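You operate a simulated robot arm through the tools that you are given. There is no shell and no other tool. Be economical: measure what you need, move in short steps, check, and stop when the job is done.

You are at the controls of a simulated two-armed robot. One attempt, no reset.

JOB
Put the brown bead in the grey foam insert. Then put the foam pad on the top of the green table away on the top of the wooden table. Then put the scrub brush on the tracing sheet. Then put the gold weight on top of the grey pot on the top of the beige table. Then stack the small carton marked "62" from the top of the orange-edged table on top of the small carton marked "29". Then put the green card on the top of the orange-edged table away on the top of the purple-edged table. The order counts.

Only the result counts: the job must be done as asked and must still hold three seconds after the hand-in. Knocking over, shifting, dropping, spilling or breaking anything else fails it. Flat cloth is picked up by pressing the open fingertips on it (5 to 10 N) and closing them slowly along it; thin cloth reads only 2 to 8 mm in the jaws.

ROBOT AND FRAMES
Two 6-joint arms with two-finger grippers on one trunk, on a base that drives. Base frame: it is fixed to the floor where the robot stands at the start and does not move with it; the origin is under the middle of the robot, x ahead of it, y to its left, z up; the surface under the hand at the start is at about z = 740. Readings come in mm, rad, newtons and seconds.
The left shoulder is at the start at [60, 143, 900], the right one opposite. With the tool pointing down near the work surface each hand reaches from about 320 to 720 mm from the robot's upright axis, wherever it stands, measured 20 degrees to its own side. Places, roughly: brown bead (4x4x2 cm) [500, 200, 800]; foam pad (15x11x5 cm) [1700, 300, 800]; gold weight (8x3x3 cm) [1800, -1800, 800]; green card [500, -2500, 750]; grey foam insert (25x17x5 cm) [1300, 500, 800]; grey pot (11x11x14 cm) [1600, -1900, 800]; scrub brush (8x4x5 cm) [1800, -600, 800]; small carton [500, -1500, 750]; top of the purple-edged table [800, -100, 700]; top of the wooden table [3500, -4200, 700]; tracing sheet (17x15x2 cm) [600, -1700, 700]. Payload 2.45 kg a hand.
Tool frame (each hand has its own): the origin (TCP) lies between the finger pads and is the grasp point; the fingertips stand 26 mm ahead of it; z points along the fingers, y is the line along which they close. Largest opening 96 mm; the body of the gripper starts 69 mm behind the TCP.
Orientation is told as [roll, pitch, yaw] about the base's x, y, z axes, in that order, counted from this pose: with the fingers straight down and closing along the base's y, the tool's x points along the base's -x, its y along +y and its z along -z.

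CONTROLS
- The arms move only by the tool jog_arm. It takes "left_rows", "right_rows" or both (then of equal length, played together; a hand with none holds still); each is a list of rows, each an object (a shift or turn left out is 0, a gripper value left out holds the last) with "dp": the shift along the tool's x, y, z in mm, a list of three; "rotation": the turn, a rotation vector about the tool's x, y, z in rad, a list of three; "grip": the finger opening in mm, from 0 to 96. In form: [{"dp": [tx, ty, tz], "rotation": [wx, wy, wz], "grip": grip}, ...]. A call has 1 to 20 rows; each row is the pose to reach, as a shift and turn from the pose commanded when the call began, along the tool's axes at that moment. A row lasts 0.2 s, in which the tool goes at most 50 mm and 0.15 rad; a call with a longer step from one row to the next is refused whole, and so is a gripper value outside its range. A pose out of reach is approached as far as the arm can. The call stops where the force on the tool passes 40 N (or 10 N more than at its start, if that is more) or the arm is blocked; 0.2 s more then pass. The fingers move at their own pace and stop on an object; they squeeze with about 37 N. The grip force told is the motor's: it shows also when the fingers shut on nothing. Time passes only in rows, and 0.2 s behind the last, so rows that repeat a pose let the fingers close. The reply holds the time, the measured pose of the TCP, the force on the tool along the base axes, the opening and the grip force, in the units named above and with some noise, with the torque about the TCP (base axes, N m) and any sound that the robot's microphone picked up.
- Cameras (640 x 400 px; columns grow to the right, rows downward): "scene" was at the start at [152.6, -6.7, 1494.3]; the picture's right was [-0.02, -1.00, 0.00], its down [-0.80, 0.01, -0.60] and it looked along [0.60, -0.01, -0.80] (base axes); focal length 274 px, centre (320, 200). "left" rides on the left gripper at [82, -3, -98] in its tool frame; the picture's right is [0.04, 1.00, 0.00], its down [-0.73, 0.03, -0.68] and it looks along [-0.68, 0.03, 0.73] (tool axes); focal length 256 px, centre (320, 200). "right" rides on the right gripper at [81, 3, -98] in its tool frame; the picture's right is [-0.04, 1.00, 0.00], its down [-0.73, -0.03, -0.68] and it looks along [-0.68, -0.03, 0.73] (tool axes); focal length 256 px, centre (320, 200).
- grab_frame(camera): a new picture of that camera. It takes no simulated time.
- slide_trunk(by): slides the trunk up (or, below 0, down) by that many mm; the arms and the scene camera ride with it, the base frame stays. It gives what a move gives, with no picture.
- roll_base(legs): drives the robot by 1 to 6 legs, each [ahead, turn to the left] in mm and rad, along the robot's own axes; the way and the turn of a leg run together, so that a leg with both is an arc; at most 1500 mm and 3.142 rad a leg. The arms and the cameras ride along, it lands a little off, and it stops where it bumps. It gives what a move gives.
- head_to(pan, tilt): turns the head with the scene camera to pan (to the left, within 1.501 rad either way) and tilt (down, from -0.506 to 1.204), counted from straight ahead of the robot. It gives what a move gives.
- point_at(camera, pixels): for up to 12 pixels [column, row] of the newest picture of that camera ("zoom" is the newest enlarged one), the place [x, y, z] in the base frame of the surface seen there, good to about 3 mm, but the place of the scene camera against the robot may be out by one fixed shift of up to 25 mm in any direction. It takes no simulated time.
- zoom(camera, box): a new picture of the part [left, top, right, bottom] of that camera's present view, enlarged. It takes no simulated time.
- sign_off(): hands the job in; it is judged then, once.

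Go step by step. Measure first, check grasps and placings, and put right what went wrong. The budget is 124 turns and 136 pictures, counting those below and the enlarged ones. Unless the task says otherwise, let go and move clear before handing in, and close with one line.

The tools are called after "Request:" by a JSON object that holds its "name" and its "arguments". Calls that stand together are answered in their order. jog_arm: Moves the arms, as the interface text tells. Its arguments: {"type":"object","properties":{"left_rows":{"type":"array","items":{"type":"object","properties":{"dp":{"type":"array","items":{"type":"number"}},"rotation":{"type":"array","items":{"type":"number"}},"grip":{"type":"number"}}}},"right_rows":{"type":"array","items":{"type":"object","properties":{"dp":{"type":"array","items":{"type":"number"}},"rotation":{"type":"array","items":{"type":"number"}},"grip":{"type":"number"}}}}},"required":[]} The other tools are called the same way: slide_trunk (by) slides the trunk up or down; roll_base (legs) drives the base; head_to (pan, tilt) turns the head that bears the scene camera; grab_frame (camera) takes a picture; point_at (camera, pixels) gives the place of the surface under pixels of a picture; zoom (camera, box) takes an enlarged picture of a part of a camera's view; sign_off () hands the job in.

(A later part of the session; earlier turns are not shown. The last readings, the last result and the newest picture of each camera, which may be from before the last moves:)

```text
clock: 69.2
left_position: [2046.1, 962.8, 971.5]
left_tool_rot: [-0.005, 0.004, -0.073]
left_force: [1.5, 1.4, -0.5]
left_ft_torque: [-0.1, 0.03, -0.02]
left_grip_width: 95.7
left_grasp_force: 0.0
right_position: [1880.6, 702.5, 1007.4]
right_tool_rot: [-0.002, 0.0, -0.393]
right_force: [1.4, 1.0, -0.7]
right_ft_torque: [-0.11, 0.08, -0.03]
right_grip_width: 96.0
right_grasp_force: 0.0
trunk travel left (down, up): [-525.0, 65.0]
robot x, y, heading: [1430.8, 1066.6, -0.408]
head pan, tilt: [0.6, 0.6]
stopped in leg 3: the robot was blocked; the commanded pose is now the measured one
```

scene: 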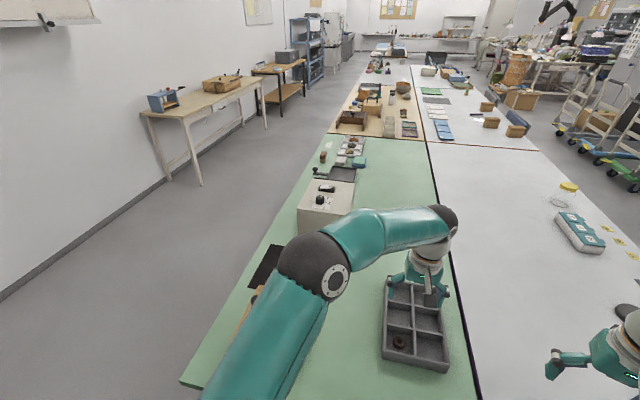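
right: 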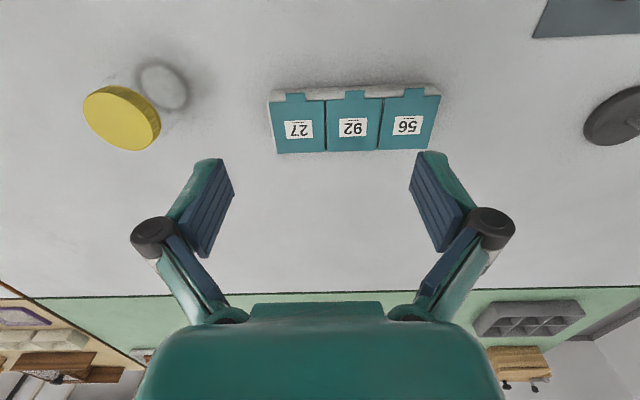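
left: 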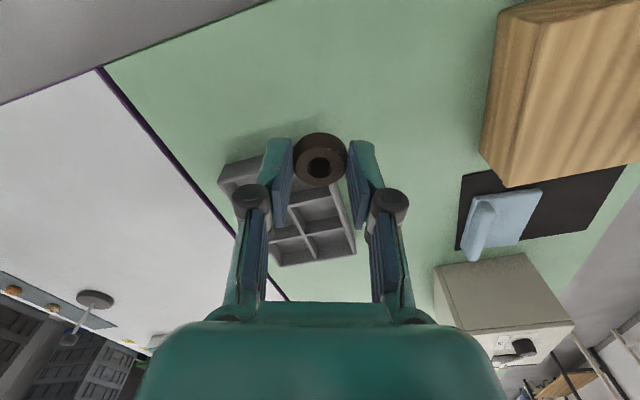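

The base reports blocked again mid-turn, with some drift toward the table. I'll back off slightly and continue in small turns.

Request:
{"name": "roll_base", "arguments": {"legs": [[-120, 0], [0, 0.41]]}}

Request:
{"name": "head_to", "arguments": {"pan": -0.8, "tilt": 0.9}}

Request:
{"name": "grab_frame", "arguments": {"camera": "scene"}}

```text
clock: 71.7
left_position: [1926.6, 1251.2, 974.5]
left_tool_rot: [-0.001, 0.001, 0.323]
left_force: [-0.3, 0.3, -0.1]
left_ft_torque: [0.03, 0.03, 0.03]
left_grip_width: 96.0
left_grasp_force: 0.2
right_position: [1875.9, 948.0, 1005.4]
right_tool_rot: [-0.001, -0.001, 0.005]
right_force: [-0.2, 0.2, 1.2]
right_ft_torque: [0.01, 0.01, 0.0]
right_grip_width: 96.3
right_grasp_force: 0.0
trunk travel left (down, up): [-525.0, 65.0]
robot x, y, heading: [1325.9, 1090.7, -0.002]
head pan, tilt: [0.6, 0.6]
```

```text
clock: 73.3
left_position: [1925.4, 1251.4, 975.7]
left_tool_rot: [-0.003, 0.0, 0.325]
left_force: [0.6, 0.6, 0.1]
left_ft_torque: [-0.01, 0.01, 0.01]
left_grip_width: 96.0
left_grasp_force: 0.2
right_position: [1874.4, 947.4, 1008.0]
right_tool_rot: [-0.001, 0.0, 0.005]
right_force: [-0.2, 0.1, 0.2]
right_ft_torque: [-0.05, -0.02, -0.03]
right_grip_width: 95.7
right_grasp_force: 0.0
trunk travel left (down, up): [-525.0, 65.0]
robot x, y, heading: [1325.4, 1089.7, -0.002]
head pan, tilt: [-0.799, 0.901]
```

```text
105 pictures are left
```

scene: 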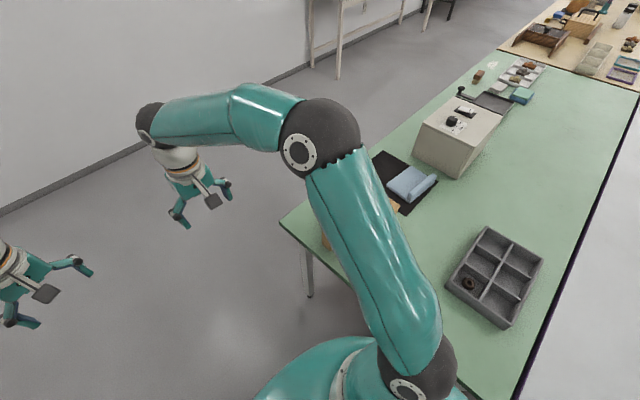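

The robot is clear now. I'll go ahead along +x into the back aisle and turn right in small steps.

Request:
{"name": "roll_base", "arguments": {"legs": [[500, 0.1], [520, 0.0], [0, -0.6], [0, -0.55]]}}

Request:
{"name": "roll_base", "arguments": {"legs": [[0, -0.5]]}}

Request:
{"name": "head_to", "arguments": {"pan": -0.3, "tilt": 0.7}}

Request:
{"name": "grab_frame", "arguments": {"camera": "scene"}}

```text
clock: 82.5
left_position: [2783.5, 718.0, 974.6]
left_tool_rot: [-0.003, -0.003, -0.729]
left_force: [-1.3, -0.3, 0.1]
left_ft_torque: [0.02, -0.04, 0.02]
left_grip_width: 96.0
left_grasp_force: 0.0
right_position: [2494.1, 612.7, 1007.4]
right_tool_rot: [-0.001, -0.001, -1.049]
right_force: [0.0, -0.1, 0.6]
right_ft_torque: [0.03, -0.06, 0.02]
right_grip_width: 96.1
right_grasp_force: 0.0
trunk travel left (down, up): [-525.0, 65.0]
robot x, y, heading: [2398.8, 1188.8, -1.054]
head pan, tilt: [-0.799, 0.901]
```

```text
clock: 84.4
left_position: [2517.5, 590.8, 975.2]
left_tool_rot: [0.0, -0.001, -1.218]
left_force: [0.3, -0.2, -0.4]
left_ft_torque: [0.03, -0.04, 0.04]
left_grip_width: 95.7
left_grasp_force: 0.1
right_position: [2212.5, 630.9, 1007.1]
right_tool_rot: [0.0, 0.002, -1.538]
right_force: [-0.2, -0.2, -0.4]
right_ft_torque: [0.04, 0.0, -0.02]
right_grip_width: 95.9
right_grasp_force: 0.0
trunk travel left (down, up): [-525.0, 65.0]
robot x, y, heading: [2420.3, 1190.7, -1.531]
head pan, tilt: [-0.799, 0.901]
```

```text
clock: 85.4
left_position: [2517.6, 590.6, 975.9]
left_tool_rot: [0.0, -0.001, -1.218]
left_force: [-0.3, 0.1, -0.1]
left_ft_torque: [-0.01, 0.0, -0.01]
left_grip_width: 96.0
left_grasp_force: 0.0
right_position: [2211.2, 632.2, 1008.0]
right_tool_rot: [0.0, 0.0, -1.536]
right_force: [-0.2, 0.3, -0.3]
right_ft_torque: [0.0, -0.02, 0.01]
right_grip_width: 96.0
right_grasp_force: 0.0
trunk travel left (down, up): [-525.0, 65.0]
robot x, y, heading: [2420.6, 1188.1, -1.537]
head pan, tilt: [-0.3, 0.7]
```

```text
104 pictures are left
```

scene: 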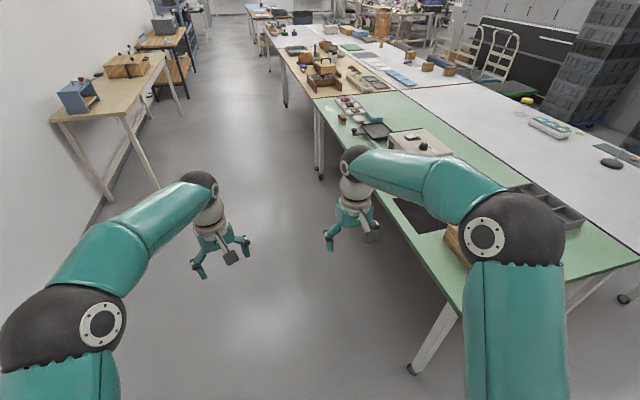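

I'm in the back aisle. I'll drive to y≈120 and turn to face the green table along -x, so the pad is on the right hand's side.

Request:
{"name": "roll_base", "arguments": {"legs": [[530, -0.1], [530, 0], [0, -0.5]]}}

Request:
{"name": "jog_arm", "arguments": {"left_rows": [{"dp": [0, 0, -40]}, {"dp": [0, 0, -80]}], "right_rows": [{"dp": [0, 0, -20]}, {"dp": [0, 0, -40]}]}}

Request:
{"name": "roll_base", "arguments": {"legs": [[0, -0.5], [0, -0.5]]}}

Request:
{"name": "head_to", "arguments": {"pan": -0.2, "tilt": 0.85}}

Request:
{"name": "grab_frame", "arguments": {"camera": "scene"}}

Request:
{"name": "grab_frame", "arguments": {"camera": "right"}}

```text
clock: 92.8
left_position: [2127.4, -413.4, 976.2]
left_tool_rot: [-0.002, 0.0, -1.821]
left_force: [0.1, -0.1, 0.0]
left_ft_torque: [0.02, 0.02, 0.01]
left_grip_width: 96.4
left_grasp_force: 0.1
right_position: [1899.6, -208.3, 1007.5]
right_tool_rot: [0.002, -0.001, -2.14]
right_force: [-0.6, -0.7, -0.4]
right_ft_torque: [0.05, 0.01, -0.04]
right_grip_width: 96.0
right_grasp_force: 0.1
trunk travel left (down, up): [-525.0, 65.0]
robot x, y, heading: [2405.9, 120.2, -2.142]
head pan, tilt: [-0.3, 0.7]
```

```text
clock: 93.4
left_position: [2126.0, -411.3, 1057.0]
left_tool_rot: [0.0, 0.001, -1.822]
left_force: [0.2, -0.4, 0.4]
left_ft_torque: [-0.01, -0.05, 0.01]
left_grip_width: 96.0
left_grasp_force: 0.1
right_position: [1898.6, -205.0, 1049.0]
right_tool_rot: [0.002, 0.001, -2.139]
right_force: [0.5, 0.2, -0.8]
right_ft_torque: [0.0, -0.03, 0.04]
right_grip_width: 96.1
right_grasp_force: 0.2
trunk travel left (down, up): [-525.0, 65.0]
robot x, y, heading: [2404.5, 120.5, -2.142]
head pan, tilt: [-0.3, 0.7]
```

```text
clock: 96.5
left_position: [1818.3, -29.5, 1057.0]
left_tool_rot: [0.0, -0.002, -2.654]
left_force: [-0.3, 1.0, -1.2]
left_ft_torque: [-0.05, -0.03, 0.0]
left_grip_width: 95.7
left_grasp_force: 0.1
right_position: [1820.4, 278.1, 1047.4]
right_tool_rot: [0.003, 0.003, -2.979]
right_force: [-0.1, 0.4, -1.1]
right_ft_torque: [-0.05, -0.01, 0.01]
right_grip_width: 95.9
right_grasp_force: 0.1
trunk travel left (down, up): [-525.0, 65.0]
robot x, y, heading: [2414.1, 77.2, -3.003]
head pan, tilt: [-0.3, 0.7]
stopped in leg 2: the robot was blocked; the commanded pose is now the measured one
```

```text
clock: 97.2
left_position: [1820.9, -31.9, 1057.7]
left_tool_rot: [-0.004, -0.003, -2.655]
left_force: [0.9, 0.5, 0.8]
left_ft_torque: [0.03, 0.0, -0.02]
left_grip_width: 96.0
left_grasp_force: 0.0
right_position: [1822.4, 276.6, 1048.8]
right_tool_rot: [-0.001, 0.0, -2.978]
right_force: [0.3, 0.6, 0.0]
right_ft_torque: [0.0, -0.03, -0.01]
right_grip_width: 95.9
right_grasp_force: 0.0
trunk travel left (down, up): [-525.0, 65.0]
robot x, y, heading: [2410.0, 78.1, -3.001]
head pan, tilt: [-0.201, 0.85]
```

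```text
103 pictures are left
```

scene: 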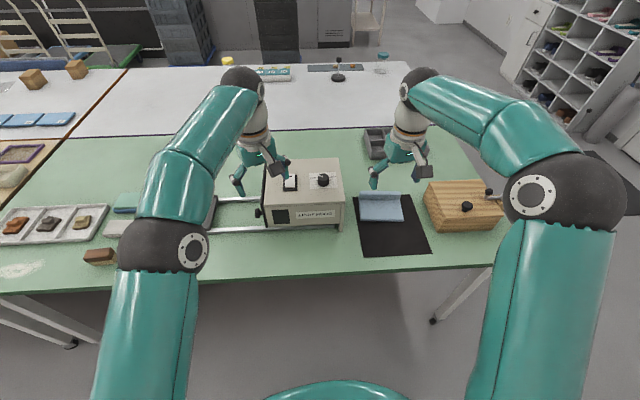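

```text
102 pictures are left
```

right: 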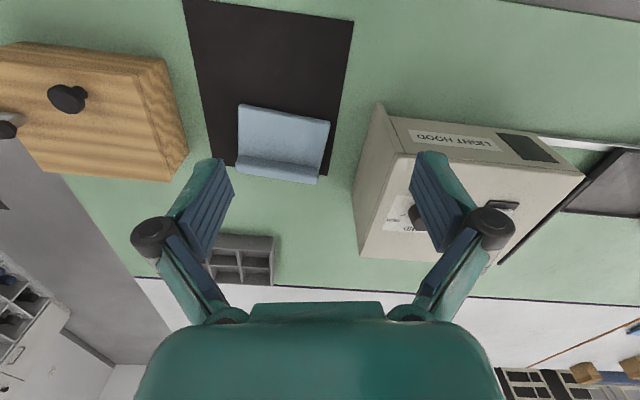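

The light-blue pad is at (380,207) in the scene view and (283,143) in the right view. I'll zoom in and measure it.

Request:
{"name": "zoom", "arguments": {"camera": "right", "box": [220, 90, 350, 200]}}

Request:
{"name": "point_at", "arguments": {"camera": "right", "pixels": [[239, 106], [329, 122], [237, 155], [324, 172], [237, 170], [318, 184], [283, 135], [280, 162], [280, 172], [283, 112], [280, 182], [300, 80]]}}

Request:
{"name": "zoom", "arguments": {"camera": "scene", "box": [340, 170, 440, 260]}}

```text
3.64 times, centred on (285, 145) of right
```

zoom: 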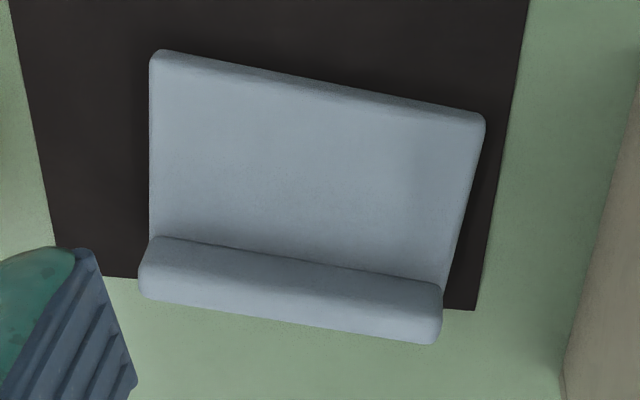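

```text
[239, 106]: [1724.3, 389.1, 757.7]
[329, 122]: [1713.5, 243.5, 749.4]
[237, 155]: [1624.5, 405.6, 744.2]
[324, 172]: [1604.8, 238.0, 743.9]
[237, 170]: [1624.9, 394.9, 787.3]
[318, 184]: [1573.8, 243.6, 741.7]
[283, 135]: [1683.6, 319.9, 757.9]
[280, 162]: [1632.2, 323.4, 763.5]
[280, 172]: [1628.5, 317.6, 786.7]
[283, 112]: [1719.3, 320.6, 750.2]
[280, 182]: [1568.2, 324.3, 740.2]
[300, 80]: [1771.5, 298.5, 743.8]
```

```text
4.44 times, centred on (390, 215) of scene
```

zoom: 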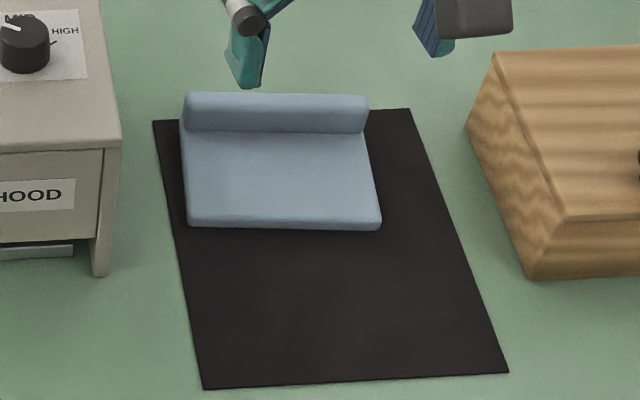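

The pad is L-shaped, with a raised lip near x≈1625, y≈320, top z 788, rotated about 0.075 rad. I'll check the table's back edge and drive a little closer.

Request:
{"name": "point_at", "arguments": {"camera": "scene", "pixels": [[350, 274], [250, 280], [435, 320], [80, 343], [380, 190], [370, 203], [400, 205]]}}

Request:
{"name": "roll_base", "arguments": {"legs": [[120, 0]]}}

```text
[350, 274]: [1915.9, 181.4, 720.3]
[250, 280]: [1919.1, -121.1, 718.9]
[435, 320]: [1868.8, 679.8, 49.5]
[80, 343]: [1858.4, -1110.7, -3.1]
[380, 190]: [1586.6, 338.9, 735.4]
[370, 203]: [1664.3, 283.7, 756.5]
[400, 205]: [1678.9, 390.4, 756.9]
```

```text
clock: 98.5
left_position: [1694.6, -51.2, 1056.6]
left_tool_rot: [-0.004, -0.002, -2.654]
left_force: [-0.4, -0.5, -0.3]
left_ft_torque: [0.0, -0.06, -0.04]
left_grip_width: 96.0
left_grasp_force: 0.1
right_position: [1698.2, 257.8, 1048.6]
right_tool_rot: [0.002, 0.002, -2.976]
right_force: [-1.0, -0.1, -0.1]
right_ft_torque: [-0.02, -0.03, 0.03]
right_grip_width: 96.1
right_grasp_force: 0.1
trunk travel left (down, up): [-525.0, 65.0]
robot x, y, heading: [2289.8, 59.5, -2.985]
head pan, tilt: [-0.201, 0.85]
```

The edge is at x≈1917 and the axis at 2290. I'll turn a bit toward the pad and creep in 40 mm.

Request:
{"name": "roll_base", "arguments": {"legs": [[0, -0.3], [40, 0]]}}

Request:
{"name": "grab_frame", "arguments": {"camera": "right"}}

```text
clock: 100.4
left_position: [1655.4, 144.6, 1057.0]
left_tool_rot: [-0.001, -0.002, -2.963]
left_force: [-0.3, 1.0, -0.5]
left_ft_torque: [-0.1, -0.03, 0.02]
left_grip_width: 96.2
left_grasp_force: 0.1
right_position: [1752.3, 436.6, 1047.3]
right_tool_rot: [0.003, 0.002, 2.998]
right_force: [0.4, 1.4, -0.2]
right_ft_torque: [-0.06, -0.04, -0.02]
right_grip_width: 96.0
right_grasp_force: 0.1
trunk travel left (down, up): [-525.0, 65.0]
robot x, y, heading: [2251.7, 54.8, 2.99]
head pan, tilt: [-0.201, 0.85]
```

```text
99 pictures are left
```

right: 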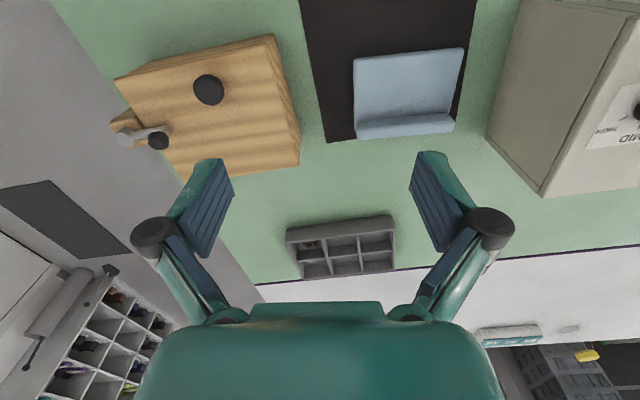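

Right TCP is at (1752,437,1047). I'll move it above the lip, rotating so the jaws close across it.

Request:
{"name": "jog_arm", "arguments": {"right_rows": [{"dp": [-10, 12, 0], "rotation": [0, 0, -0.14]}, {"dp": [-20, 24, 0], "rotation": [0, 0, -0.28]}, {"dp": [-30, 36, 10], "rotation": [0, 0, -0.42]}, {"dp": [-40, 48, 20], "rotation": [0, 0, -0.56]}, {"dp": [-50, 60, 30], "rotation": [0, 0, -0.7]}, {"dp": [-60, 72, 45], "rotation": [0, 0, -0.84]}, {"dp": [-70, 84, 60], "rotation": [0, 0, -0.98]}, {"dp": [-80, 96, 80], "rotation": [0, 0, -1.12]}, {"dp": [-90, 108, 100], "rotation": [0, 0, -1.26]}, {"dp": [-100, 120, 120], "rotation": [0, 0, -1.4]}, {"dp": [-112, 134, 140], "rotation": [0, 0, -1.54]}, {"dp": [-112, 134, 150], "rotation": [0, 0, -1.64]}, {"dp": [-112, 134, 150], "rotation": [0, 0, -1.64]}]}}

Request:
{"name": "grab_frame", "arguments": {"camera": "right"}}

```text
clock: 103.2
left_position: [1655.8, 142.3, 1057.9]
left_tool_rot: [-0.004, -0.001, -2.965]
left_force: [-0.6, 0.0, -1.0]
left_ft_torque: [-0.01, 0.02, -0.01]
left_grip_width: 95.7
left_grasp_force: 0.1
right_position: [1622.0, 317.8, 900.5]
right_tool_rot: [0.001, -0.001, -1.644]
right_force: [0.2, 1.0, 0.3]
right_ft_torque: [0.01, -0.02, -0.03]
right_grip_width: 96.0
right_grasp_force: 0.1
trunk travel left (down, up): [-525.0, 65.0]
robot x, y, heading: [2253.7, 57.9, 2.985]
head pan, tilt: [-0.201, 0.85]
```

```text
98 pictures are left
```

right: 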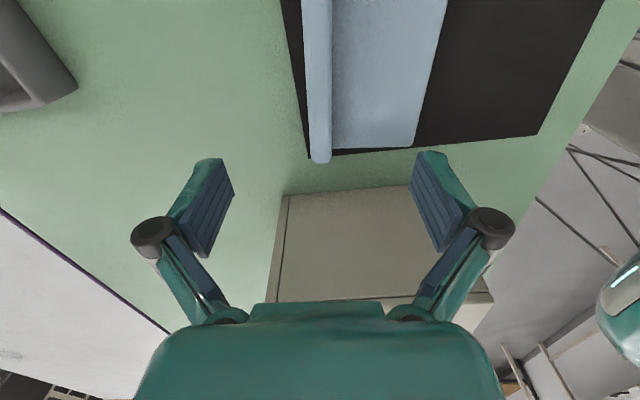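

Request:
{"name": "point_at", "arguments": {"camera": "right", "pixels": [[318, 155], [318, 100], [318, 40], [307, 100], [331, 100], [326, 40], [305, 40], [345, 100], [313, 155], [328, 155], [280, 200], [400, 60]]}}

```text
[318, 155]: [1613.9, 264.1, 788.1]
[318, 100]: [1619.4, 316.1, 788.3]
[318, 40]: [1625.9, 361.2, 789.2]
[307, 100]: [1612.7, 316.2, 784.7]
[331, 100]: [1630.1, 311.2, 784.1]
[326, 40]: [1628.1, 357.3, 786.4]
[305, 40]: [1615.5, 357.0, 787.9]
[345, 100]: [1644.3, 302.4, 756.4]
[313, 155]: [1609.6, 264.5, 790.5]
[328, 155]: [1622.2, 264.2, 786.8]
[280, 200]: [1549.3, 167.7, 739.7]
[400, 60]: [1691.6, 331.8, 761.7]
```

The lip at y 318 spans x 1611–1631 with its top at 788, and the plate is at 757. I'll descend to TCP z≈788 and close.

Request:
{"name": "jog_arm", "arguments": {"right_rows": [{"dp": [0, -1, 40], "rotation": [0, 0, 0.04]}, {"dp": [0, -1, 80], "rotation": [0, 0, 0.04]}, {"dp": [0, -1, 105], "rotation": [0, 0, 0.04]}, {"dp": [0, -1, 112], "rotation": [0, 0, 0.04]}, {"dp": [0, -1, 112], "rotation": [0, 0, 0.04], "grip": 8}, {"dp": [0, -1, 112], "rotation": [0, 0, 0.04], "grip": 8}, {"dp": [0, -1, 112], "rotation": [0, 0, 0.04], "grip": 8}, {"dp": [0, -1, 112], "rotation": [0, 0, 0.04], "grip": 8}]}}

Request:
{"name": "grab_frame", "arguments": {"camera": "right"}}

```text
clock: 105.0
left_position: [1656.1, 141.2, 1057.2]
left_tool_rot: [-0.003, -0.003, -2.964]
left_force: [0.1, 0.5, -0.6]
left_ft_torque: [0.04, 0.04, -0.02]
left_grip_width: 96.2
left_grasp_force: 0.0
right_position: [1620.8, 318.2, 789.6]
right_tool_rot: [0.003, 0.001, -1.685]
right_force: [0.8, 0.8, 0.7]
right_ft_torque: [0.0, 0.04, 0.01]
right_grip_width: 19.7
right_grasp_force: 36.9
trunk travel left (down, up): [-525.0, 65.0]
robot x, y, heading: [2251.5, 53.5, 2.983]
head pan, tilt: [-0.201, 0.85]
```

```text
97 pictures are left
```

right: 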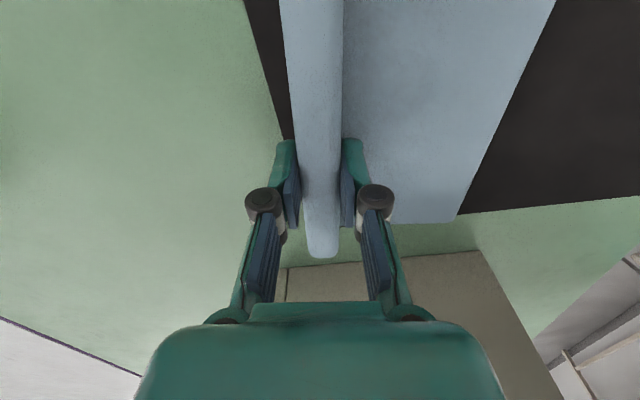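

The lip is held at 19.7 mm. I'll lift and pull it back toward the robot.

Request:
{"name": "jog_arm", "arguments": {"right_rows": [{"dp": [0, 0, -30]}, {"dp": [0, 0, -70]}, {"dp": [0, 0, -115]}, {"dp": [0, 0, -160]}, {"dp": [0, 0, -205]}, {"dp": [5, 40, -220]}, {"dp": [10, 85, -230]}, {"dp": [15, 130, -240]}, {"dp": [20, 170, -250]}, {"dp": [20, 170, -250]}]}}

Request:
{"name": "grab_frame", "arguments": {"camera": "right"}}

Request:
{"name": "head_to", "arguments": {"pan": 1.4, "tilt": 0.5}}

Request:
{"name": "grab_frame", "arguments": {"camera": "scene"}}

```text
clock: 107.2
left_position: [1656.5, 141.4, 1058.4]
left_tool_rot: [-0.002, -0.002, -2.964]
left_force: [-0.6, -0.5, -0.5]
left_ft_torque: [-0.03, -0.04, 0.0]
left_grip_width: 96.0
left_grasp_force: 0.0
right_position: [1790.9, 317.4, 1038.5]
right_tool_rot: [0.001, -0.001, -1.685]
right_force: [-0.5, -0.3, -0.7]
right_ft_torque: [0.03, -0.01, 0.02]
right_grip_width: 20.0
right_grasp_force: 37.0
right hand out of reach, approached as far as the arm can: row 5
trunk travel left (down, up): [-525.0, 65.0]
robot x, y, heading: [2254.8, 52.2, 2.984]
head pan, tilt: [-0.201, 0.85]
```

```text
96 pictures are left
```

right: 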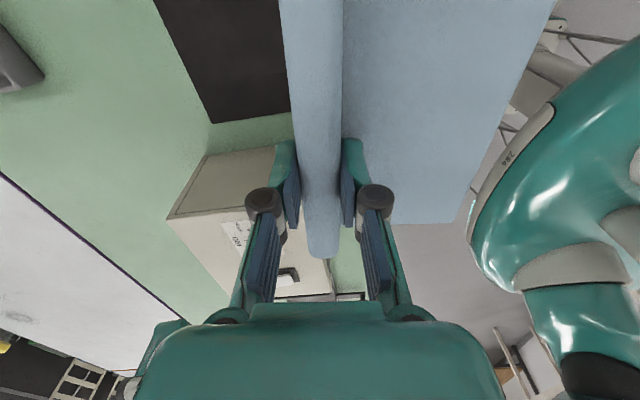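

```text
clock: 108.9
left_position: [1657.1, 142.2, 1058.2]
left_tool_rot: [-0.003, -0.003, -2.965]
left_force: [-0.7, -0.3, 0.7]
left_ft_torque: [-0.01, -0.03, 0.01]
left_grip_width: 95.8
left_grasp_force: 0.1
right_position: [1790.9, 316.0, 1040.5]
right_tool_rot: [0.0, 0.001, -1.689]
right_force: [-0.3, -0.6, -0.4]
right_ft_torque: [-0.02, 0.05, 0.01]
right_grip_width: 19.9
right_grasp_force: 36.9
trunk travel left (down, up): [-525.0, 65.0]
robot x, y, heading: [2251.5, 53.2, 2.99]
head pan, tilt: [1.4, 0.499]
```

```text
95 pictures are left
```

scene: 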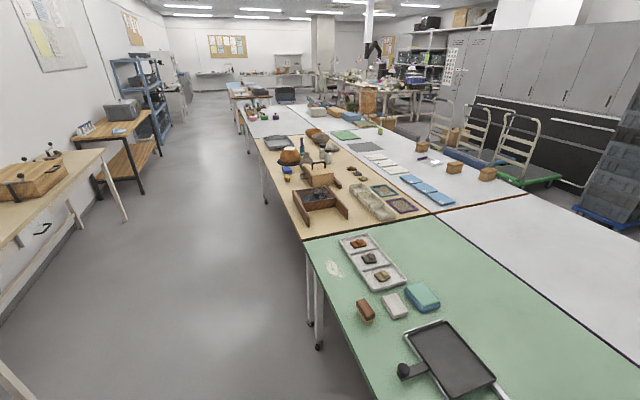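

The wooden bench with a lower shelf is at about (110,135). I'll measure it and its contents.

Request:
{"name": "zoom", "arguments": {"camera": "scene", "box": [0, 70, 240, 220]}}

Request:
{"name": "point_at", "arguments": {"camera": "scene", "pixels": [[75, 142], [160, 115], [112, 146], [120, 130], [150, 118], [90, 130], [125, 108], [142, 193], [104, 205], [100, 155], [0, 240], [125, 220]]}}

```text
2.67 times, centred on (120, 145) of scene
```

zoom: 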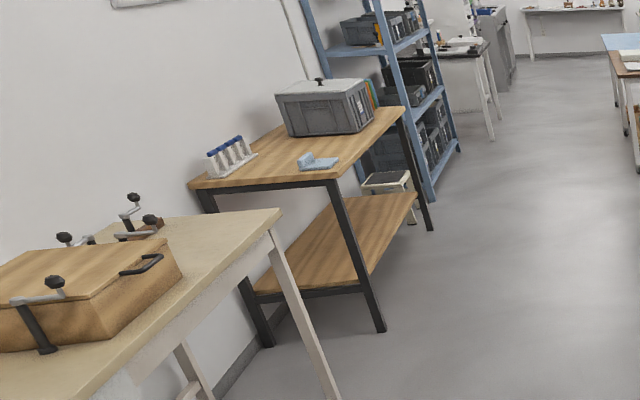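

```text
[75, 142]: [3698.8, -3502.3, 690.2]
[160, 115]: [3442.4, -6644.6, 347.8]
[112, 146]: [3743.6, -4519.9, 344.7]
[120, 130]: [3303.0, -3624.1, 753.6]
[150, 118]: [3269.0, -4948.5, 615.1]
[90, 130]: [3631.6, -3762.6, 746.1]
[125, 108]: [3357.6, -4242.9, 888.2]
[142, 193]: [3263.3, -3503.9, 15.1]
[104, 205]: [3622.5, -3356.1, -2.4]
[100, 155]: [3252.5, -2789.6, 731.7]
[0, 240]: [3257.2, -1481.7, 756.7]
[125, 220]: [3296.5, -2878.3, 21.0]
```

The wooden table top (z≈746) starts at about y −3480 and already holds another small blue pad near (3303,−3624). I'll back out, turn to −y, and drive down the aisle.

Request:
{"name": "roll_base", "arguments": {"legs": [[-300, 0], [0, 0.6], [0, 0.6]]}}

Request:
{"name": "roll_base", "arguments": {"legs": [[0, 0.52]]}}

```text
clock: 112.8
left_position: [2006.9, -251.4, 1058.8]
left_tool_rot: [-0.004, 0.0, -2.374]
left_force: [0.1, -1.1, 0.5]
left_ft_torque: [0.04, 0.01, 0.01]
left_grip_width: 96.0
left_grasp_force: 0.0
right_position: [2019.8, -30.8, 1040.1]
right_tool_rot: [0.0, 0.003, -1.096]
right_force: [-1.0, -0.4, 0.5]
right_ft_torque: [0.0, 0.01, 0.01]
right_grip_width: 19.6
right_grasp_force: 37.0
trunk travel left (down, up): [-525.0, 65.0]
robot x, y, heading: [2538.4, 39.1, -2.705]
head pan, tilt: [1.4, 0.499]
stopped in leg 2: the robot was blocked; the commanded pose is now the measured one
```

```text
clock: 114.8
left_position: [2214.5, -475.6, 1058.3]
left_tool_rot: [-0.001, 0.001, -1.859]
left_force: [0.6, 0.1, -0.9]
left_ft_torque: [0.03, 0.01, 0.01]
left_grip_width: 95.7
left_grasp_force: 0.1
right_position: [2118.9, -278.4, 1040.8]
right_tool_rot: [0.002, 0.001, -0.58]
right_force: [0.4, -0.8, 0.0]
right_ft_torque: [-0.01, 0.03, 0.02]
right_grip_width: 19.7
right_grasp_force: 36.6
trunk travel left (down, up): [-525.0, 65.0]
robot x, y, heading: [2518.1, 51.1, -2.193]
head pan, tilt: [1.4, 0.499]
```

Request:
{"name": "roll_base", "arguments": {"legs": [[0, 0.6]]}}

Request:
{"name": "head_to", "arguments": {"pan": 0.0, "tilt": 0.5}}

Request:
{"name": "grab_frame", "arguments": {"camera": "scene"}}

```text
clock: 117.1
left_position: [2569.4, -554.8, 1057.5]
left_tool_rot: [-0.002, -0.001, -1.25]
left_force: [-0.2, -0.6, -0.6]
left_ft_torque: [0.02, 0.01, 0.0]
left_grip_width: 95.9
left_grasp_force: 0.1
right_position: [2377.0, -449.0, 1040.6]
right_tool_rot: [0.002, -0.001, 0.026]
right_force: [-0.3, 0.6, -1.2]
right_ft_torque: [0.0, -0.03, -0.02]
right_grip_width: 19.7
right_grasp_force: 37.2
trunk travel left (down, up): [-525.0, 65.0]
robot x, y, heading: [2486.6, 47.2, -1.589]
head pan, tilt: [1.4, 0.499]
```

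```text
clock: 118.6
left_position: [2569.2, -554.3, 1059.2]
left_tool_rot: [-0.002, -0.001, -1.248]
left_force: [0.6, -0.5, 1.2]
left_ft_torque: [0.0, -0.05, 0.01]
left_grip_width: 95.9
left_grasp_force: 0.0
right_position: [2377.3, -448.1, 1041.1]
right_tool_rot: [0.003, 0.001, 0.03]
right_force: [-0.6, 0.1, -0.1]
right_ft_torque: [0.04, -0.02, 0.02]
right_grip_width: 19.7
right_grasp_force: 37.3
trunk travel left (down, up): [-525.0, 65.0]
robot x, y, heading: [2485.4, 48.3, -1.59]
head pan, tilt: [0.0, 0.499]
```

```text
93 pictures are left
```

scene: 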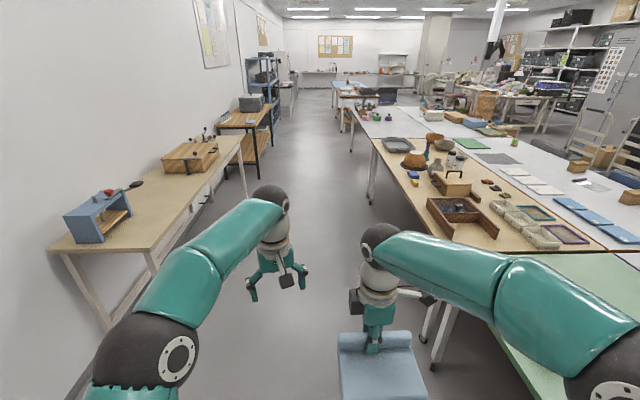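

The aisle is clear, so I'll drive down to about (2800,−3680).

Request:
{"name": "roll_base", "arguments": {"legs": [[0, 0.1], [1200, 0], [1200, 0], [1250, 0]]}}

Request:
{"name": "roll_base", "arguments": {"legs": [[0, 0.6], [0, 0.3]]}}

Request:
{"name": "head_to", "arguments": {"pan": 0.4, "tilt": 0.6}}

Request:
{"name": "grab_frame", "arguments": {"camera": "scene"}}

```text
clock: 137.1
left_position: [2978.0, -4171.2, 1059.6]
left_tool_rot: [-0.001, -0.001, -1.115]
left_force: [0.5, -0.6, -0.2]
left_ft_torque: [0.04, -0.01, 0.0]
left_grip_width: 96.1
left_grasp_force: 0.1
right_position: [2772.3, -4090.7, 1041.6]
right_tool_rot: [0.002, 0.0, 0.161]
right_force: [0.8, -0.1, 0.2]
right_ft_torque: [0.02, -0.01, 0.0]
right_grip_width: 19.9
right_grasp_force: 37.0
trunk travel left (down, up): [-525.0, 65.0]
robot x, y, heading: [2811.9, -3587.2, -1.46]
head pan, tilt: [0.0, 0.499]
```

```text
clock: 140.4
left_position: [3378.9, -3816.8, 1058.9]
left_tool_rot: [-0.001, 0.0, -0.207]
left_force: [0.2, 0.5, 0.0]
left_ft_torque: [-0.02, -0.01, 0.02]
left_grip_width: 96.0
left_grasp_force: 0.0
right_position: [3188.7, -3928.2, 1041.2]
right_tool_rot: [0.003, 0.0, 1.07]
right_force: [0.2, 0.5, -0.7]
right_ft_torque: [-0.02, -0.01, 0.0]
right_grip_width: 19.7
right_grasp_force: 37.1
trunk travel left (down, up): [-525.0, 65.0]
robot x, y, heading: [2792.3, -3618.5, -0.552]
head pan, tilt: [0.0, 0.499]
```

```text
clock: 141.3
left_position: [3377.7, -3818.4, 1060.2]
left_tool_rot: [-0.002, -0.001, -0.208]
left_force: [0.1, -0.5, -0.2]
left_ft_torque: [-0.03, -0.01, -0.02]
left_grip_width: 96.1
left_grasp_force: 0.1
right_position: [3188.5, -3930.4, 1041.9]
right_tool_rot: [0.001, 0.001, 1.069]
right_force: [-1.2, -1.0, -0.2]
right_ft_torque: [-0.02, -0.02, 0.01]
right_grip_width: 19.8
right_grasp_force: 36.9
trunk travel left (down, up): [-525.0, 65.0]
robot x, y, heading: [2793.7, -3622.0, -0.553]
head pan, tilt: [0.4, 0.6]
```

```text
92 pictures are left
```

scene: 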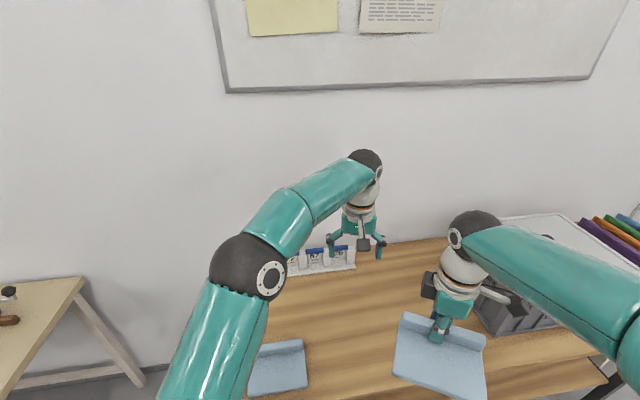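

I'm facing the wooden table, with the existing pad at (278,368) and the bin at (520,310). I'll measure the free area.

Request:
{"name": "head_to", "arguments": {"pan": 0.2, "tilt": 0.85}}

Request:
{"name": "grab_frame", "arguments": {"camera": "scene"}}

Request:
{"name": "grab_frame", "arguments": {"camera": "right"}}

```text
clock: 142.1
left_position: [3379.8, -3816.5, 1060.3]
left_tool_rot: [-0.003, 0.0, -0.209]
left_force: [-0.1, 0.0, 0.6]
left_ft_torque: [-0.05, 0.03, 0.01]
left_grip_width: 96.0
left_grasp_force: 0.0
right_position: [3188.2, -3928.9, 1040.9]
right_tool_rot: [0.0, 0.001, 1.07]
right_force: [-0.5, 0.2, -0.8]
right_ft_torque: [0.02, 0.0, 0.01]
right_grip_width: 19.8
right_grasp_force: 37.2
trunk travel left (down, up): [-525.0, 65.0]
robot x, y, heading: [2795.8, -3624.6, -0.55]
head pan, tilt: [0.201, 0.85]
```

```text
91 pictures are left
```

scene: 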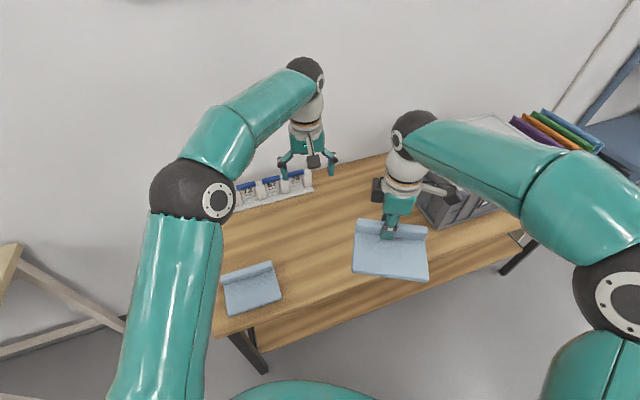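

```text
90 pictures are left
```

right: 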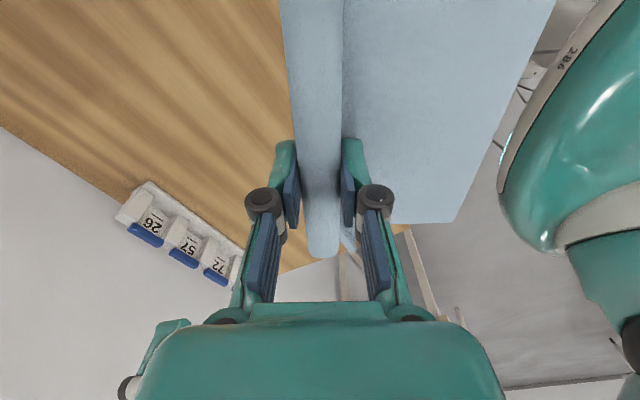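

Request:
{"name": "point_at", "arguments": {"camera": "scene", "pixels": [[222, 278], [281, 296], [300, 240], [340, 200], [300, 310], [350, 292], [430, 262], [420, 215], [240, 208], [310, 187], [265, 265], [330, 270]]}}

```text
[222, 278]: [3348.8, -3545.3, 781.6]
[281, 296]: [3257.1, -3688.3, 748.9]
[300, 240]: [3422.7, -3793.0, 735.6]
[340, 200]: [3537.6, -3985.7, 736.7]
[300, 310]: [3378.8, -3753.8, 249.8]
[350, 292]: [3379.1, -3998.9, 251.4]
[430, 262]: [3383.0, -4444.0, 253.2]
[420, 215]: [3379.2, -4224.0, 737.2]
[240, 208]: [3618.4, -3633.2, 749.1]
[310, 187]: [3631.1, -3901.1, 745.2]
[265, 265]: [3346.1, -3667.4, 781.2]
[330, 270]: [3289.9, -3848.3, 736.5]
```

Free table surface lies around (3400,−3930), between the existing pad and the bin. I'll advance 60 mm, then position the pad.

Request:
{"name": "roll_base", "arguments": {"legs": [[60, 0]]}}

```text
clock: 143.0
left_position: [3432.7, -3849.6, 1058.0]
left_tool_rot: [-0.002, 0.002, -0.209]
left_force: [0.0, -0.7, -0.7]
left_ft_torque: [0.04, 0.05, -0.02]
left_grip_width: 95.8
left_grasp_force: 0.0
right_position: [3240.9, -3962.3, 1039.7]
right_tool_rot: [0.003, -0.001, 1.072]
right_force: [0.6, -0.1, -0.5]
right_ft_torque: [-0.02, 0.03, 0.0]
right_grip_width: 19.9
right_grasp_force: 37.3
trunk travel left (down, up): [-525.0, 65.0]
robot x, y, heading: [2842.3, -3653.1, -0.547]
head pan, tilt: [0.201, 0.85]
```

I'll shift the left hand out of the way first, then move the right hand over the spot.

Request:
{"name": "jog_arm", "arguments": {"left_rows": [{"dp": [32, 28, 0]}, {"dp": [64, 56, 0]}, {"dp": [96, 84, 0]}, {"dp": [128, 112, 0]}, {"dp": [160, 140, 0]}, {"dp": [188, 165, 0]}, {"dp": [188, 165, 0]}]}}

Request:
{"name": "jog_arm", "arguments": {"right_rows": [{"dp": [-22, -26, 20]}, {"dp": [-44, -52, 40]}, {"dp": [-66, -78, 60]}, {"dp": [-88, -104, 80]}, {"dp": [-107, -129, 100]}, {"dp": [-107, -129, 130]}, {"dp": [-107, -129, 150]}, {"dp": [-107, -129, 150]}]}}

Request:
{"name": "grab_frame", "arguments": {"camera": "right"}}

Request:
{"name": "grab_frame", "arguments": {"camera": "scene"}}

Request:
{"name": "point_at", "arguments": {"camera": "right", "pixels": [[200, 150], [150, 100], [250, 50], [200, 50]]}}

```text
clock: 144.6
left_position: [3279.2, -3650.4, 1061.2]
left_tool_rot: [-0.002, 0.0, -0.21]
left_force: [0.6, -0.3, -0.4]
left_ft_torque: [0.02, 0.01, 0.04]
left_grip_width: 95.8
left_grasp_force: 0.1
right_position: [3240.3, -3959.8, 1042.6]
right_tool_rot: [0.001, -0.001, 1.07]
right_force: [0.6, -1.9, -1.4]
right_ft_torque: [-0.01, -0.03, -0.01]
right_grip_width: 20.0
right_grasp_force: 37.0
trunk travel left (down, up): [-525.0, 65.0]
robot x, y, heading: [2844.3, -3654.3, -0.547]
head pan, tilt: [0.201, 0.85]
```

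```text
clock: 146.4
left_position: [3280.8, -3649.1, 1061.5]
left_tool_rot: [-0.002, 0.001, -0.21]
left_force: [-0.1, 0.1, -0.4]
left_ft_torque: [-0.01, 0.01, -0.01]
left_grip_width: 96.0
left_grasp_force: 0.1
right_position: [3404.9, -3928.6, 891.9]
right_tool_rot: [0.003, 0.001, 1.07]
right_force: [0.3, -0.8, -1.5]
right_ft_torque: [-0.02, 0.01, 0.0]
right_grip_width: 19.9
right_grasp_force: 37.3
right hand out of reach, approached as far as the arm can: row 5
trunk travel left (down, up): [-525.0, 65.0]
robot x, y, heading: [2849.2, -3651.5, -0.543]
head pan, tilt: [0.201, 0.85]
```

```text
89 pictures are left
```

right: 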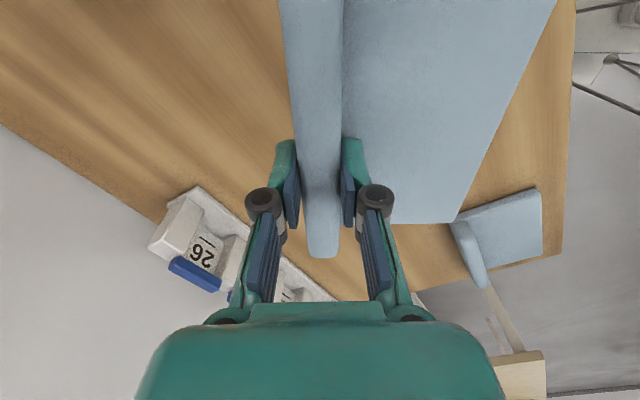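

```text
88 pictures are left
```

scene: 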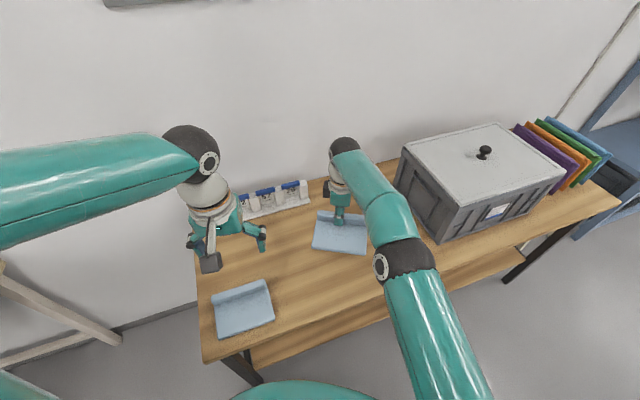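

```text
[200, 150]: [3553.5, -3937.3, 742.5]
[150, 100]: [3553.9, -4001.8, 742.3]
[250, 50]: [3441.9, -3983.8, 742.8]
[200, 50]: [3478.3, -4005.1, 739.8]
```

The spot is clear and the table is at z 742. I'll lower the pad, release it and rise.

Request:
{"name": "jog_arm", "arguments": {"right_rows": [{"dp": [0, 0, 40]}, {"dp": [0, 0, 75]}, {"dp": [0, 0, 95]}, {"dp": [0, 0, 103]}, {"dp": [0, 0, 103]}, {"dp": [0, 0, 103], "grip": 50}, {"dp": [0, 0, 103], "grip": 50}, {"dp": [0, 0, 80], "grip": 50}, {"dp": [0, 0, 40]}, {"dp": [0, 0, 0]}, {"dp": [0, 0, -45]}, {"dp": [0, 0, -90]}, {"dp": [0, 0, -130]}]}}

Request:
{"name": "grab_frame", "arguments": {"camera": "right"}}

Request:
{"name": "grab_frame", "arguments": {"camera": "scene"}}

```text
clock: 149.2
left_position: [3279.1, -3649.7, 1060.2]
left_tool_rot: [-0.002, -0.001, -0.207]
left_force: [-0.7, 0.6, 0.5]
left_ft_torque: [0.01, 0.02, 0.0]
left_grip_width: 96.1
left_grasp_force: 0.0
right_position: [3384.7, -3923.7, 1004.8]
right_tool_rot: [0.004, 0.001, 1.068]
right_force: [0.2, -1.2, 0.1]
right_ft_torque: [0.0, 0.03, -0.04]
right_grip_width: 49.9
right_grasp_force: 0.1
right hand out of reach, approached as far as the arm can: row 12, 13
trunk travel left (down, up): [-525.0, 65.0]
robot x, y, heading: [2842.3, -3653.1, -0.549]
head pan, tilt: [0.201, 0.85]
```

```text
87 pictures are left
```

right: 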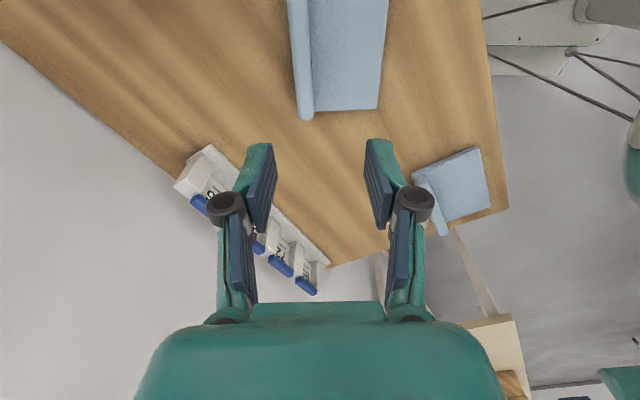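

```text
86 pictures are left
```

scene: 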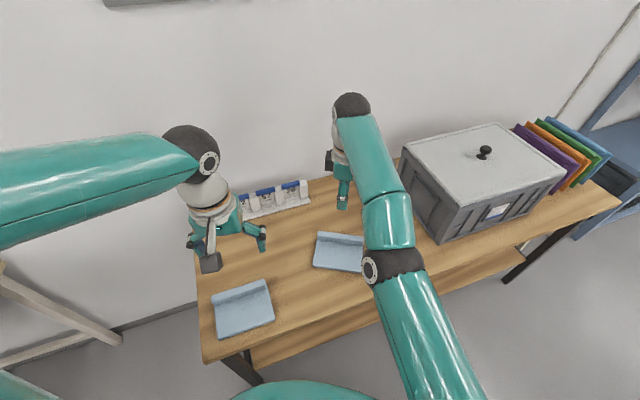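

The pad rests flat on the wooden table. Next I'll bring the right hand back to a neutral pose, back out, and turn around toward the green table.

Request:
{"name": "jog_arm", "arguments": {"right_rows": [{"dp": [20, 12, -5], "rotation": [0, 0, 0.14]}, {"dp": [40, 24, -5], "rotation": [0, 0, 0.28]}, {"dp": [60, 36, -5], "rotation": [0, 0, 0.42]}, {"dp": [80, 48, -5], "rotation": [0, 0, 0.56]}, {"dp": [100, 60, -5], "rotation": [0, 0, 0.7]}, {"dp": [120, 72, -5], "rotation": [0, 0, 0.84]}, {"dp": [140, 84, -5], "rotation": [0, 0, 0.98]}, {"dp": [160, 96, -5], "rotation": [0, 0, 1.12]}, {"dp": [180, 108, -5], "rotation": [0, 0, 1.26]}, {"dp": [200, 120, -5], "rotation": [0, 0, 1.4]}, {"dp": [226, 135, -5], "rotation": [0, 0, 1.54]}, {"dp": [226, 135, -5], "rotation": [0, 0, 1.617], "grip": 96}]}}

Request:
{"name": "roll_base", "arguments": {"legs": [[-250, 0], [0, 0.6]]}}

Request:
{"name": "roll_base", "arguments": {"legs": [[0, 0.6], [0, 0.6]]}}

Request:
{"name": "roll_base", "arguments": {"legs": [[0, 0.35]]}}

```text
clock: 151.8
left_position: [3279.7, -3651.0, 1061.4]
left_tool_rot: [-0.002, 0.001, -0.211]
left_force: [-0.2, -0.3, -0.3]
left_ft_torque: [0.02, 0.0, -0.02]
left_grip_width: 96.1
left_grasp_force: 0.1
right_position: [3297.0, -4094.4, 1079.0]
right_tool_rot: [0.005, 0.042, -0.373]
right_force: [0.7, 0.5, -0.1]
right_ft_torque: [-0.01, 0.0, 0.01]
right_grip_width: 95.6
right_grasp_force: 0.2
right hand out of reach, approached as far as the arm can: row 1, 2, 3, 4, 5, 6, 7, 8, 9, 10, 11, 12
trunk travel left (down, up): [-525.0, 65.0]
robot x, y, heading: [2846.3, -3651.1, -0.545]
head pan, tilt: [0.201, 0.85]
```

```text
clock: 155.4
left_position: [2998.4, -3284.9, 1060.8]
left_tool_rot: [-0.002, 0.0, 0.357]
left_force: [-0.7, 0.1, -0.1]
left_ft_torque: [-0.03, 0.01, 0.03]
left_grip_width: 96.2
left_grasp_force: 0.0
right_position: [3248.2, -3654.0, 1083.6]
right_tool_rot: [0.004, 0.038, 0.192]
right_force: [-0.1, 0.6, -0.7]
right_ft_torque: [-0.04, -0.02, -0.03]
right_grip_width: 95.8
right_grasp_force: 0.0
trunk travel left (down, up): [-525.0, 65.0]
robot x, y, heading: [2631.3, -3546.1, 0.014]
head pan, tilt: [0.201, 0.85]
stopped in leg 2: the robot was blocked; the commanded pose is now the measured one
```

```text
clock: 156.8
left_position: [2931.0, -3214.1, 1062.0]
left_tool_rot: [-0.002, 0.0, 0.58]
left_force: [-0.5, 0.8, -0.3]
left_ft_torque: [-0.01, -0.05, -0.01]
left_grip_width: 96.2
left_grasp_force: 0.0
right_position: [3252.8, -3518.6, 1085.6]
right_tool_rot: [0.009, 0.028, 0.413]
right_force: [0.1, 0.3, -0.2]
right_ft_torque: [-0.03, -0.03, -0.01]
right_grip_width: 96.1
right_grasp_force: 0.1
trunk travel left (down, up): [-525.0, 65.0]
robot x, y, heading: [2634.5, -3558.7, 0.241]
head pan, tilt: [0.201, 0.85]
stopped in leg 1: the robot was blocked; the commanded pose is now the measured one
```

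```text
clock: 158.4
left_position: [2795.6, -3134.1, 1061.7]
left_tool_rot: [-0.002, 0.0, 0.927]
left_force: [-0.4, -1.0, -0.4]
left_ft_torque: [-0.01, 0.01, -0.02]
left_grip_width: 95.6
left_grasp_force: 0.0
right_position: [3200.7, -3311.7, 1084.8]
right_tool_rot: [0.01, 0.028, 0.757]
right_force: [0.2, 0.5, -0.3]
right_ft_torque: [0.01, -0.03, 0.0]
right_grip_width: 95.9
right_grasp_force: 0.1
trunk travel left (down, up): [-525.0, 65.0]
robot x, y, heading: [2640.6, -3570.5, 0.586]
head pan, tilt: [0.201, 0.85]
```

The blocks have been spurious, so I'll continue turning in small steps to face +y up the aisle.

Request:
{"name": "roll_base", "arguments": {"legs": [[0, 0.5]]}}

Request:
{"name": "roll_base", "arguments": {"legs": [[0, 0.5]]}}

Request:
{"name": "jog_arm", "arguments": {"right_rows": [{"dp": [40, 0, 0]}, {"dp": [80, 0, 10]}, {"dp": [120, 0, 20]}, {"dp": [120, 0, 20]}]}}

Request:
{"name": "head_to", "arguments": {"pan": 0.0, "tilt": 0.5}}

Request:
{"name": "grab_frame", "arguments": {"camera": "scene"}}

```text
clock: 160.1
left_position: [2617.9, -3107.5, 1063.6]
left_tool_rot: [-0.003, 0.001, 1.321]
left_force: [-0.6, 0.6, -0.5]
left_ft_torque: [-0.01, 0.03, 0.01]
left_grip_width: 95.9
left_grasp_force: 0.0
right_position: [3060.6, -3116.9, 1084.3]
right_tool_rot: [0.01, 0.032, 1.153]
right_force: [-0.1, 1.3, -0.7]
right_ft_torque: [-0.04, -0.01, 0.0]
right_grip_width: 95.9
right_grasp_force: 0.1
trunk travel left (down, up): [-525.0, 65.0]
robot x, y, heading: [2656.8, -3583.3, 0.981]
head pan, tilt: [0.201, 0.85]
stopped in leg 1: the robot was blocked; the commanded pose is now the measured one
```

```text
clock: 161.9
left_position: [2422.7, -3166.3, 1063.5]
left_tool_rot: [-0.003, 0.003, 1.762]
left_force: [-0.5, 1.0, -0.6]
left_ft_torque: [0.02, -0.03, 0.0]
left_grip_width: 95.9
left_grasp_force: 0.0
right_position: [2827.5, -2990.3, 1085.8]
right_tool_rot: [0.014, 0.022, 1.588]
right_force: [-0.4, 0.1, -0.4]
right_ft_torque: [-0.01, -0.01, 0.01]
right_grip_width: 96.0
right_grasp_force: 0.1
trunk travel left (down, up): [-525.0, 65.0]
robot x, y, heading: [2674.9, -3582.5, 1.429]
head pan, tilt: [0.201, 0.85]
stopped in leg 1: the robot was blocked; the commanded pose is now the measured one
```

```text
clock: 162.9
left_position: [2422.7, -3166.0, 1064.5]
left_tool_rot: [-0.003, 0.002, 1.761]
left_force: [1.0, 0.2, 0.6]
left_ft_torque: [-0.05, -0.01, -0.02]
left_grip_width: 96.1
left_grasp_force: 0.1
right_position: [2831.9, -3110.2, 1067.4]
right_tool_rot: [0.016, 0.022, 1.589]
right_force: [0.0, 1.2, 0.6]
right_ft_torque: [-0.01, 0.0, 0.01]
right_grip_width: 96.0
right_grasp_force: 0.1
trunk travel left (down, up): [-525.0, 65.0]
robot x, y, heading: [2674.3, -3582.8, 1.432]
head pan, tilt: [0.201, 0.85]
```

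```text
clock: 163.7
left_position: [2424.2, -3165.9, 1065.0]
left_tool_rot: [-0.002, -0.001, 1.762]
left_force: [0.1, -0.2, 0.2]
left_ft_torque: [-0.02, -0.02, 0.01]
left_grip_width: 95.7
left_grasp_force: 0.0
right_position: [2831.7, -3109.2, 1068.7]
right_tool_rot: [0.014, 0.023, 1.589]
right_force: [0.2, -0.3, 0.7]
right_ft_torque: [-0.03, 0.0, -0.01]
right_grip_width: 95.8
right_grasp_force: 0.1
trunk travel left (down, up): [-525.0, 65.0]
robot x, y, heading: [2675.6, -3579.4, 1.426]
head pan, tilt: [0.0, 0.499]
```

```text
85 pictures are left
```

scene: 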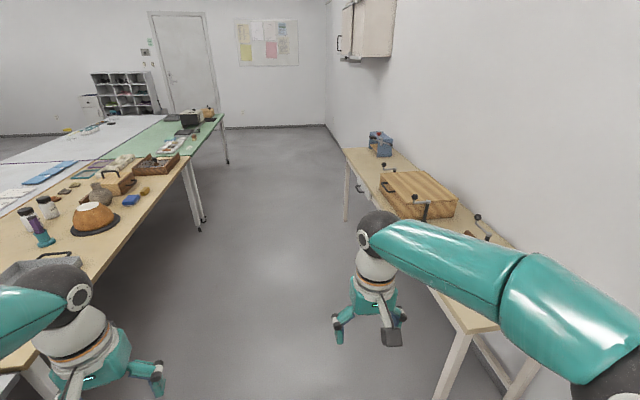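

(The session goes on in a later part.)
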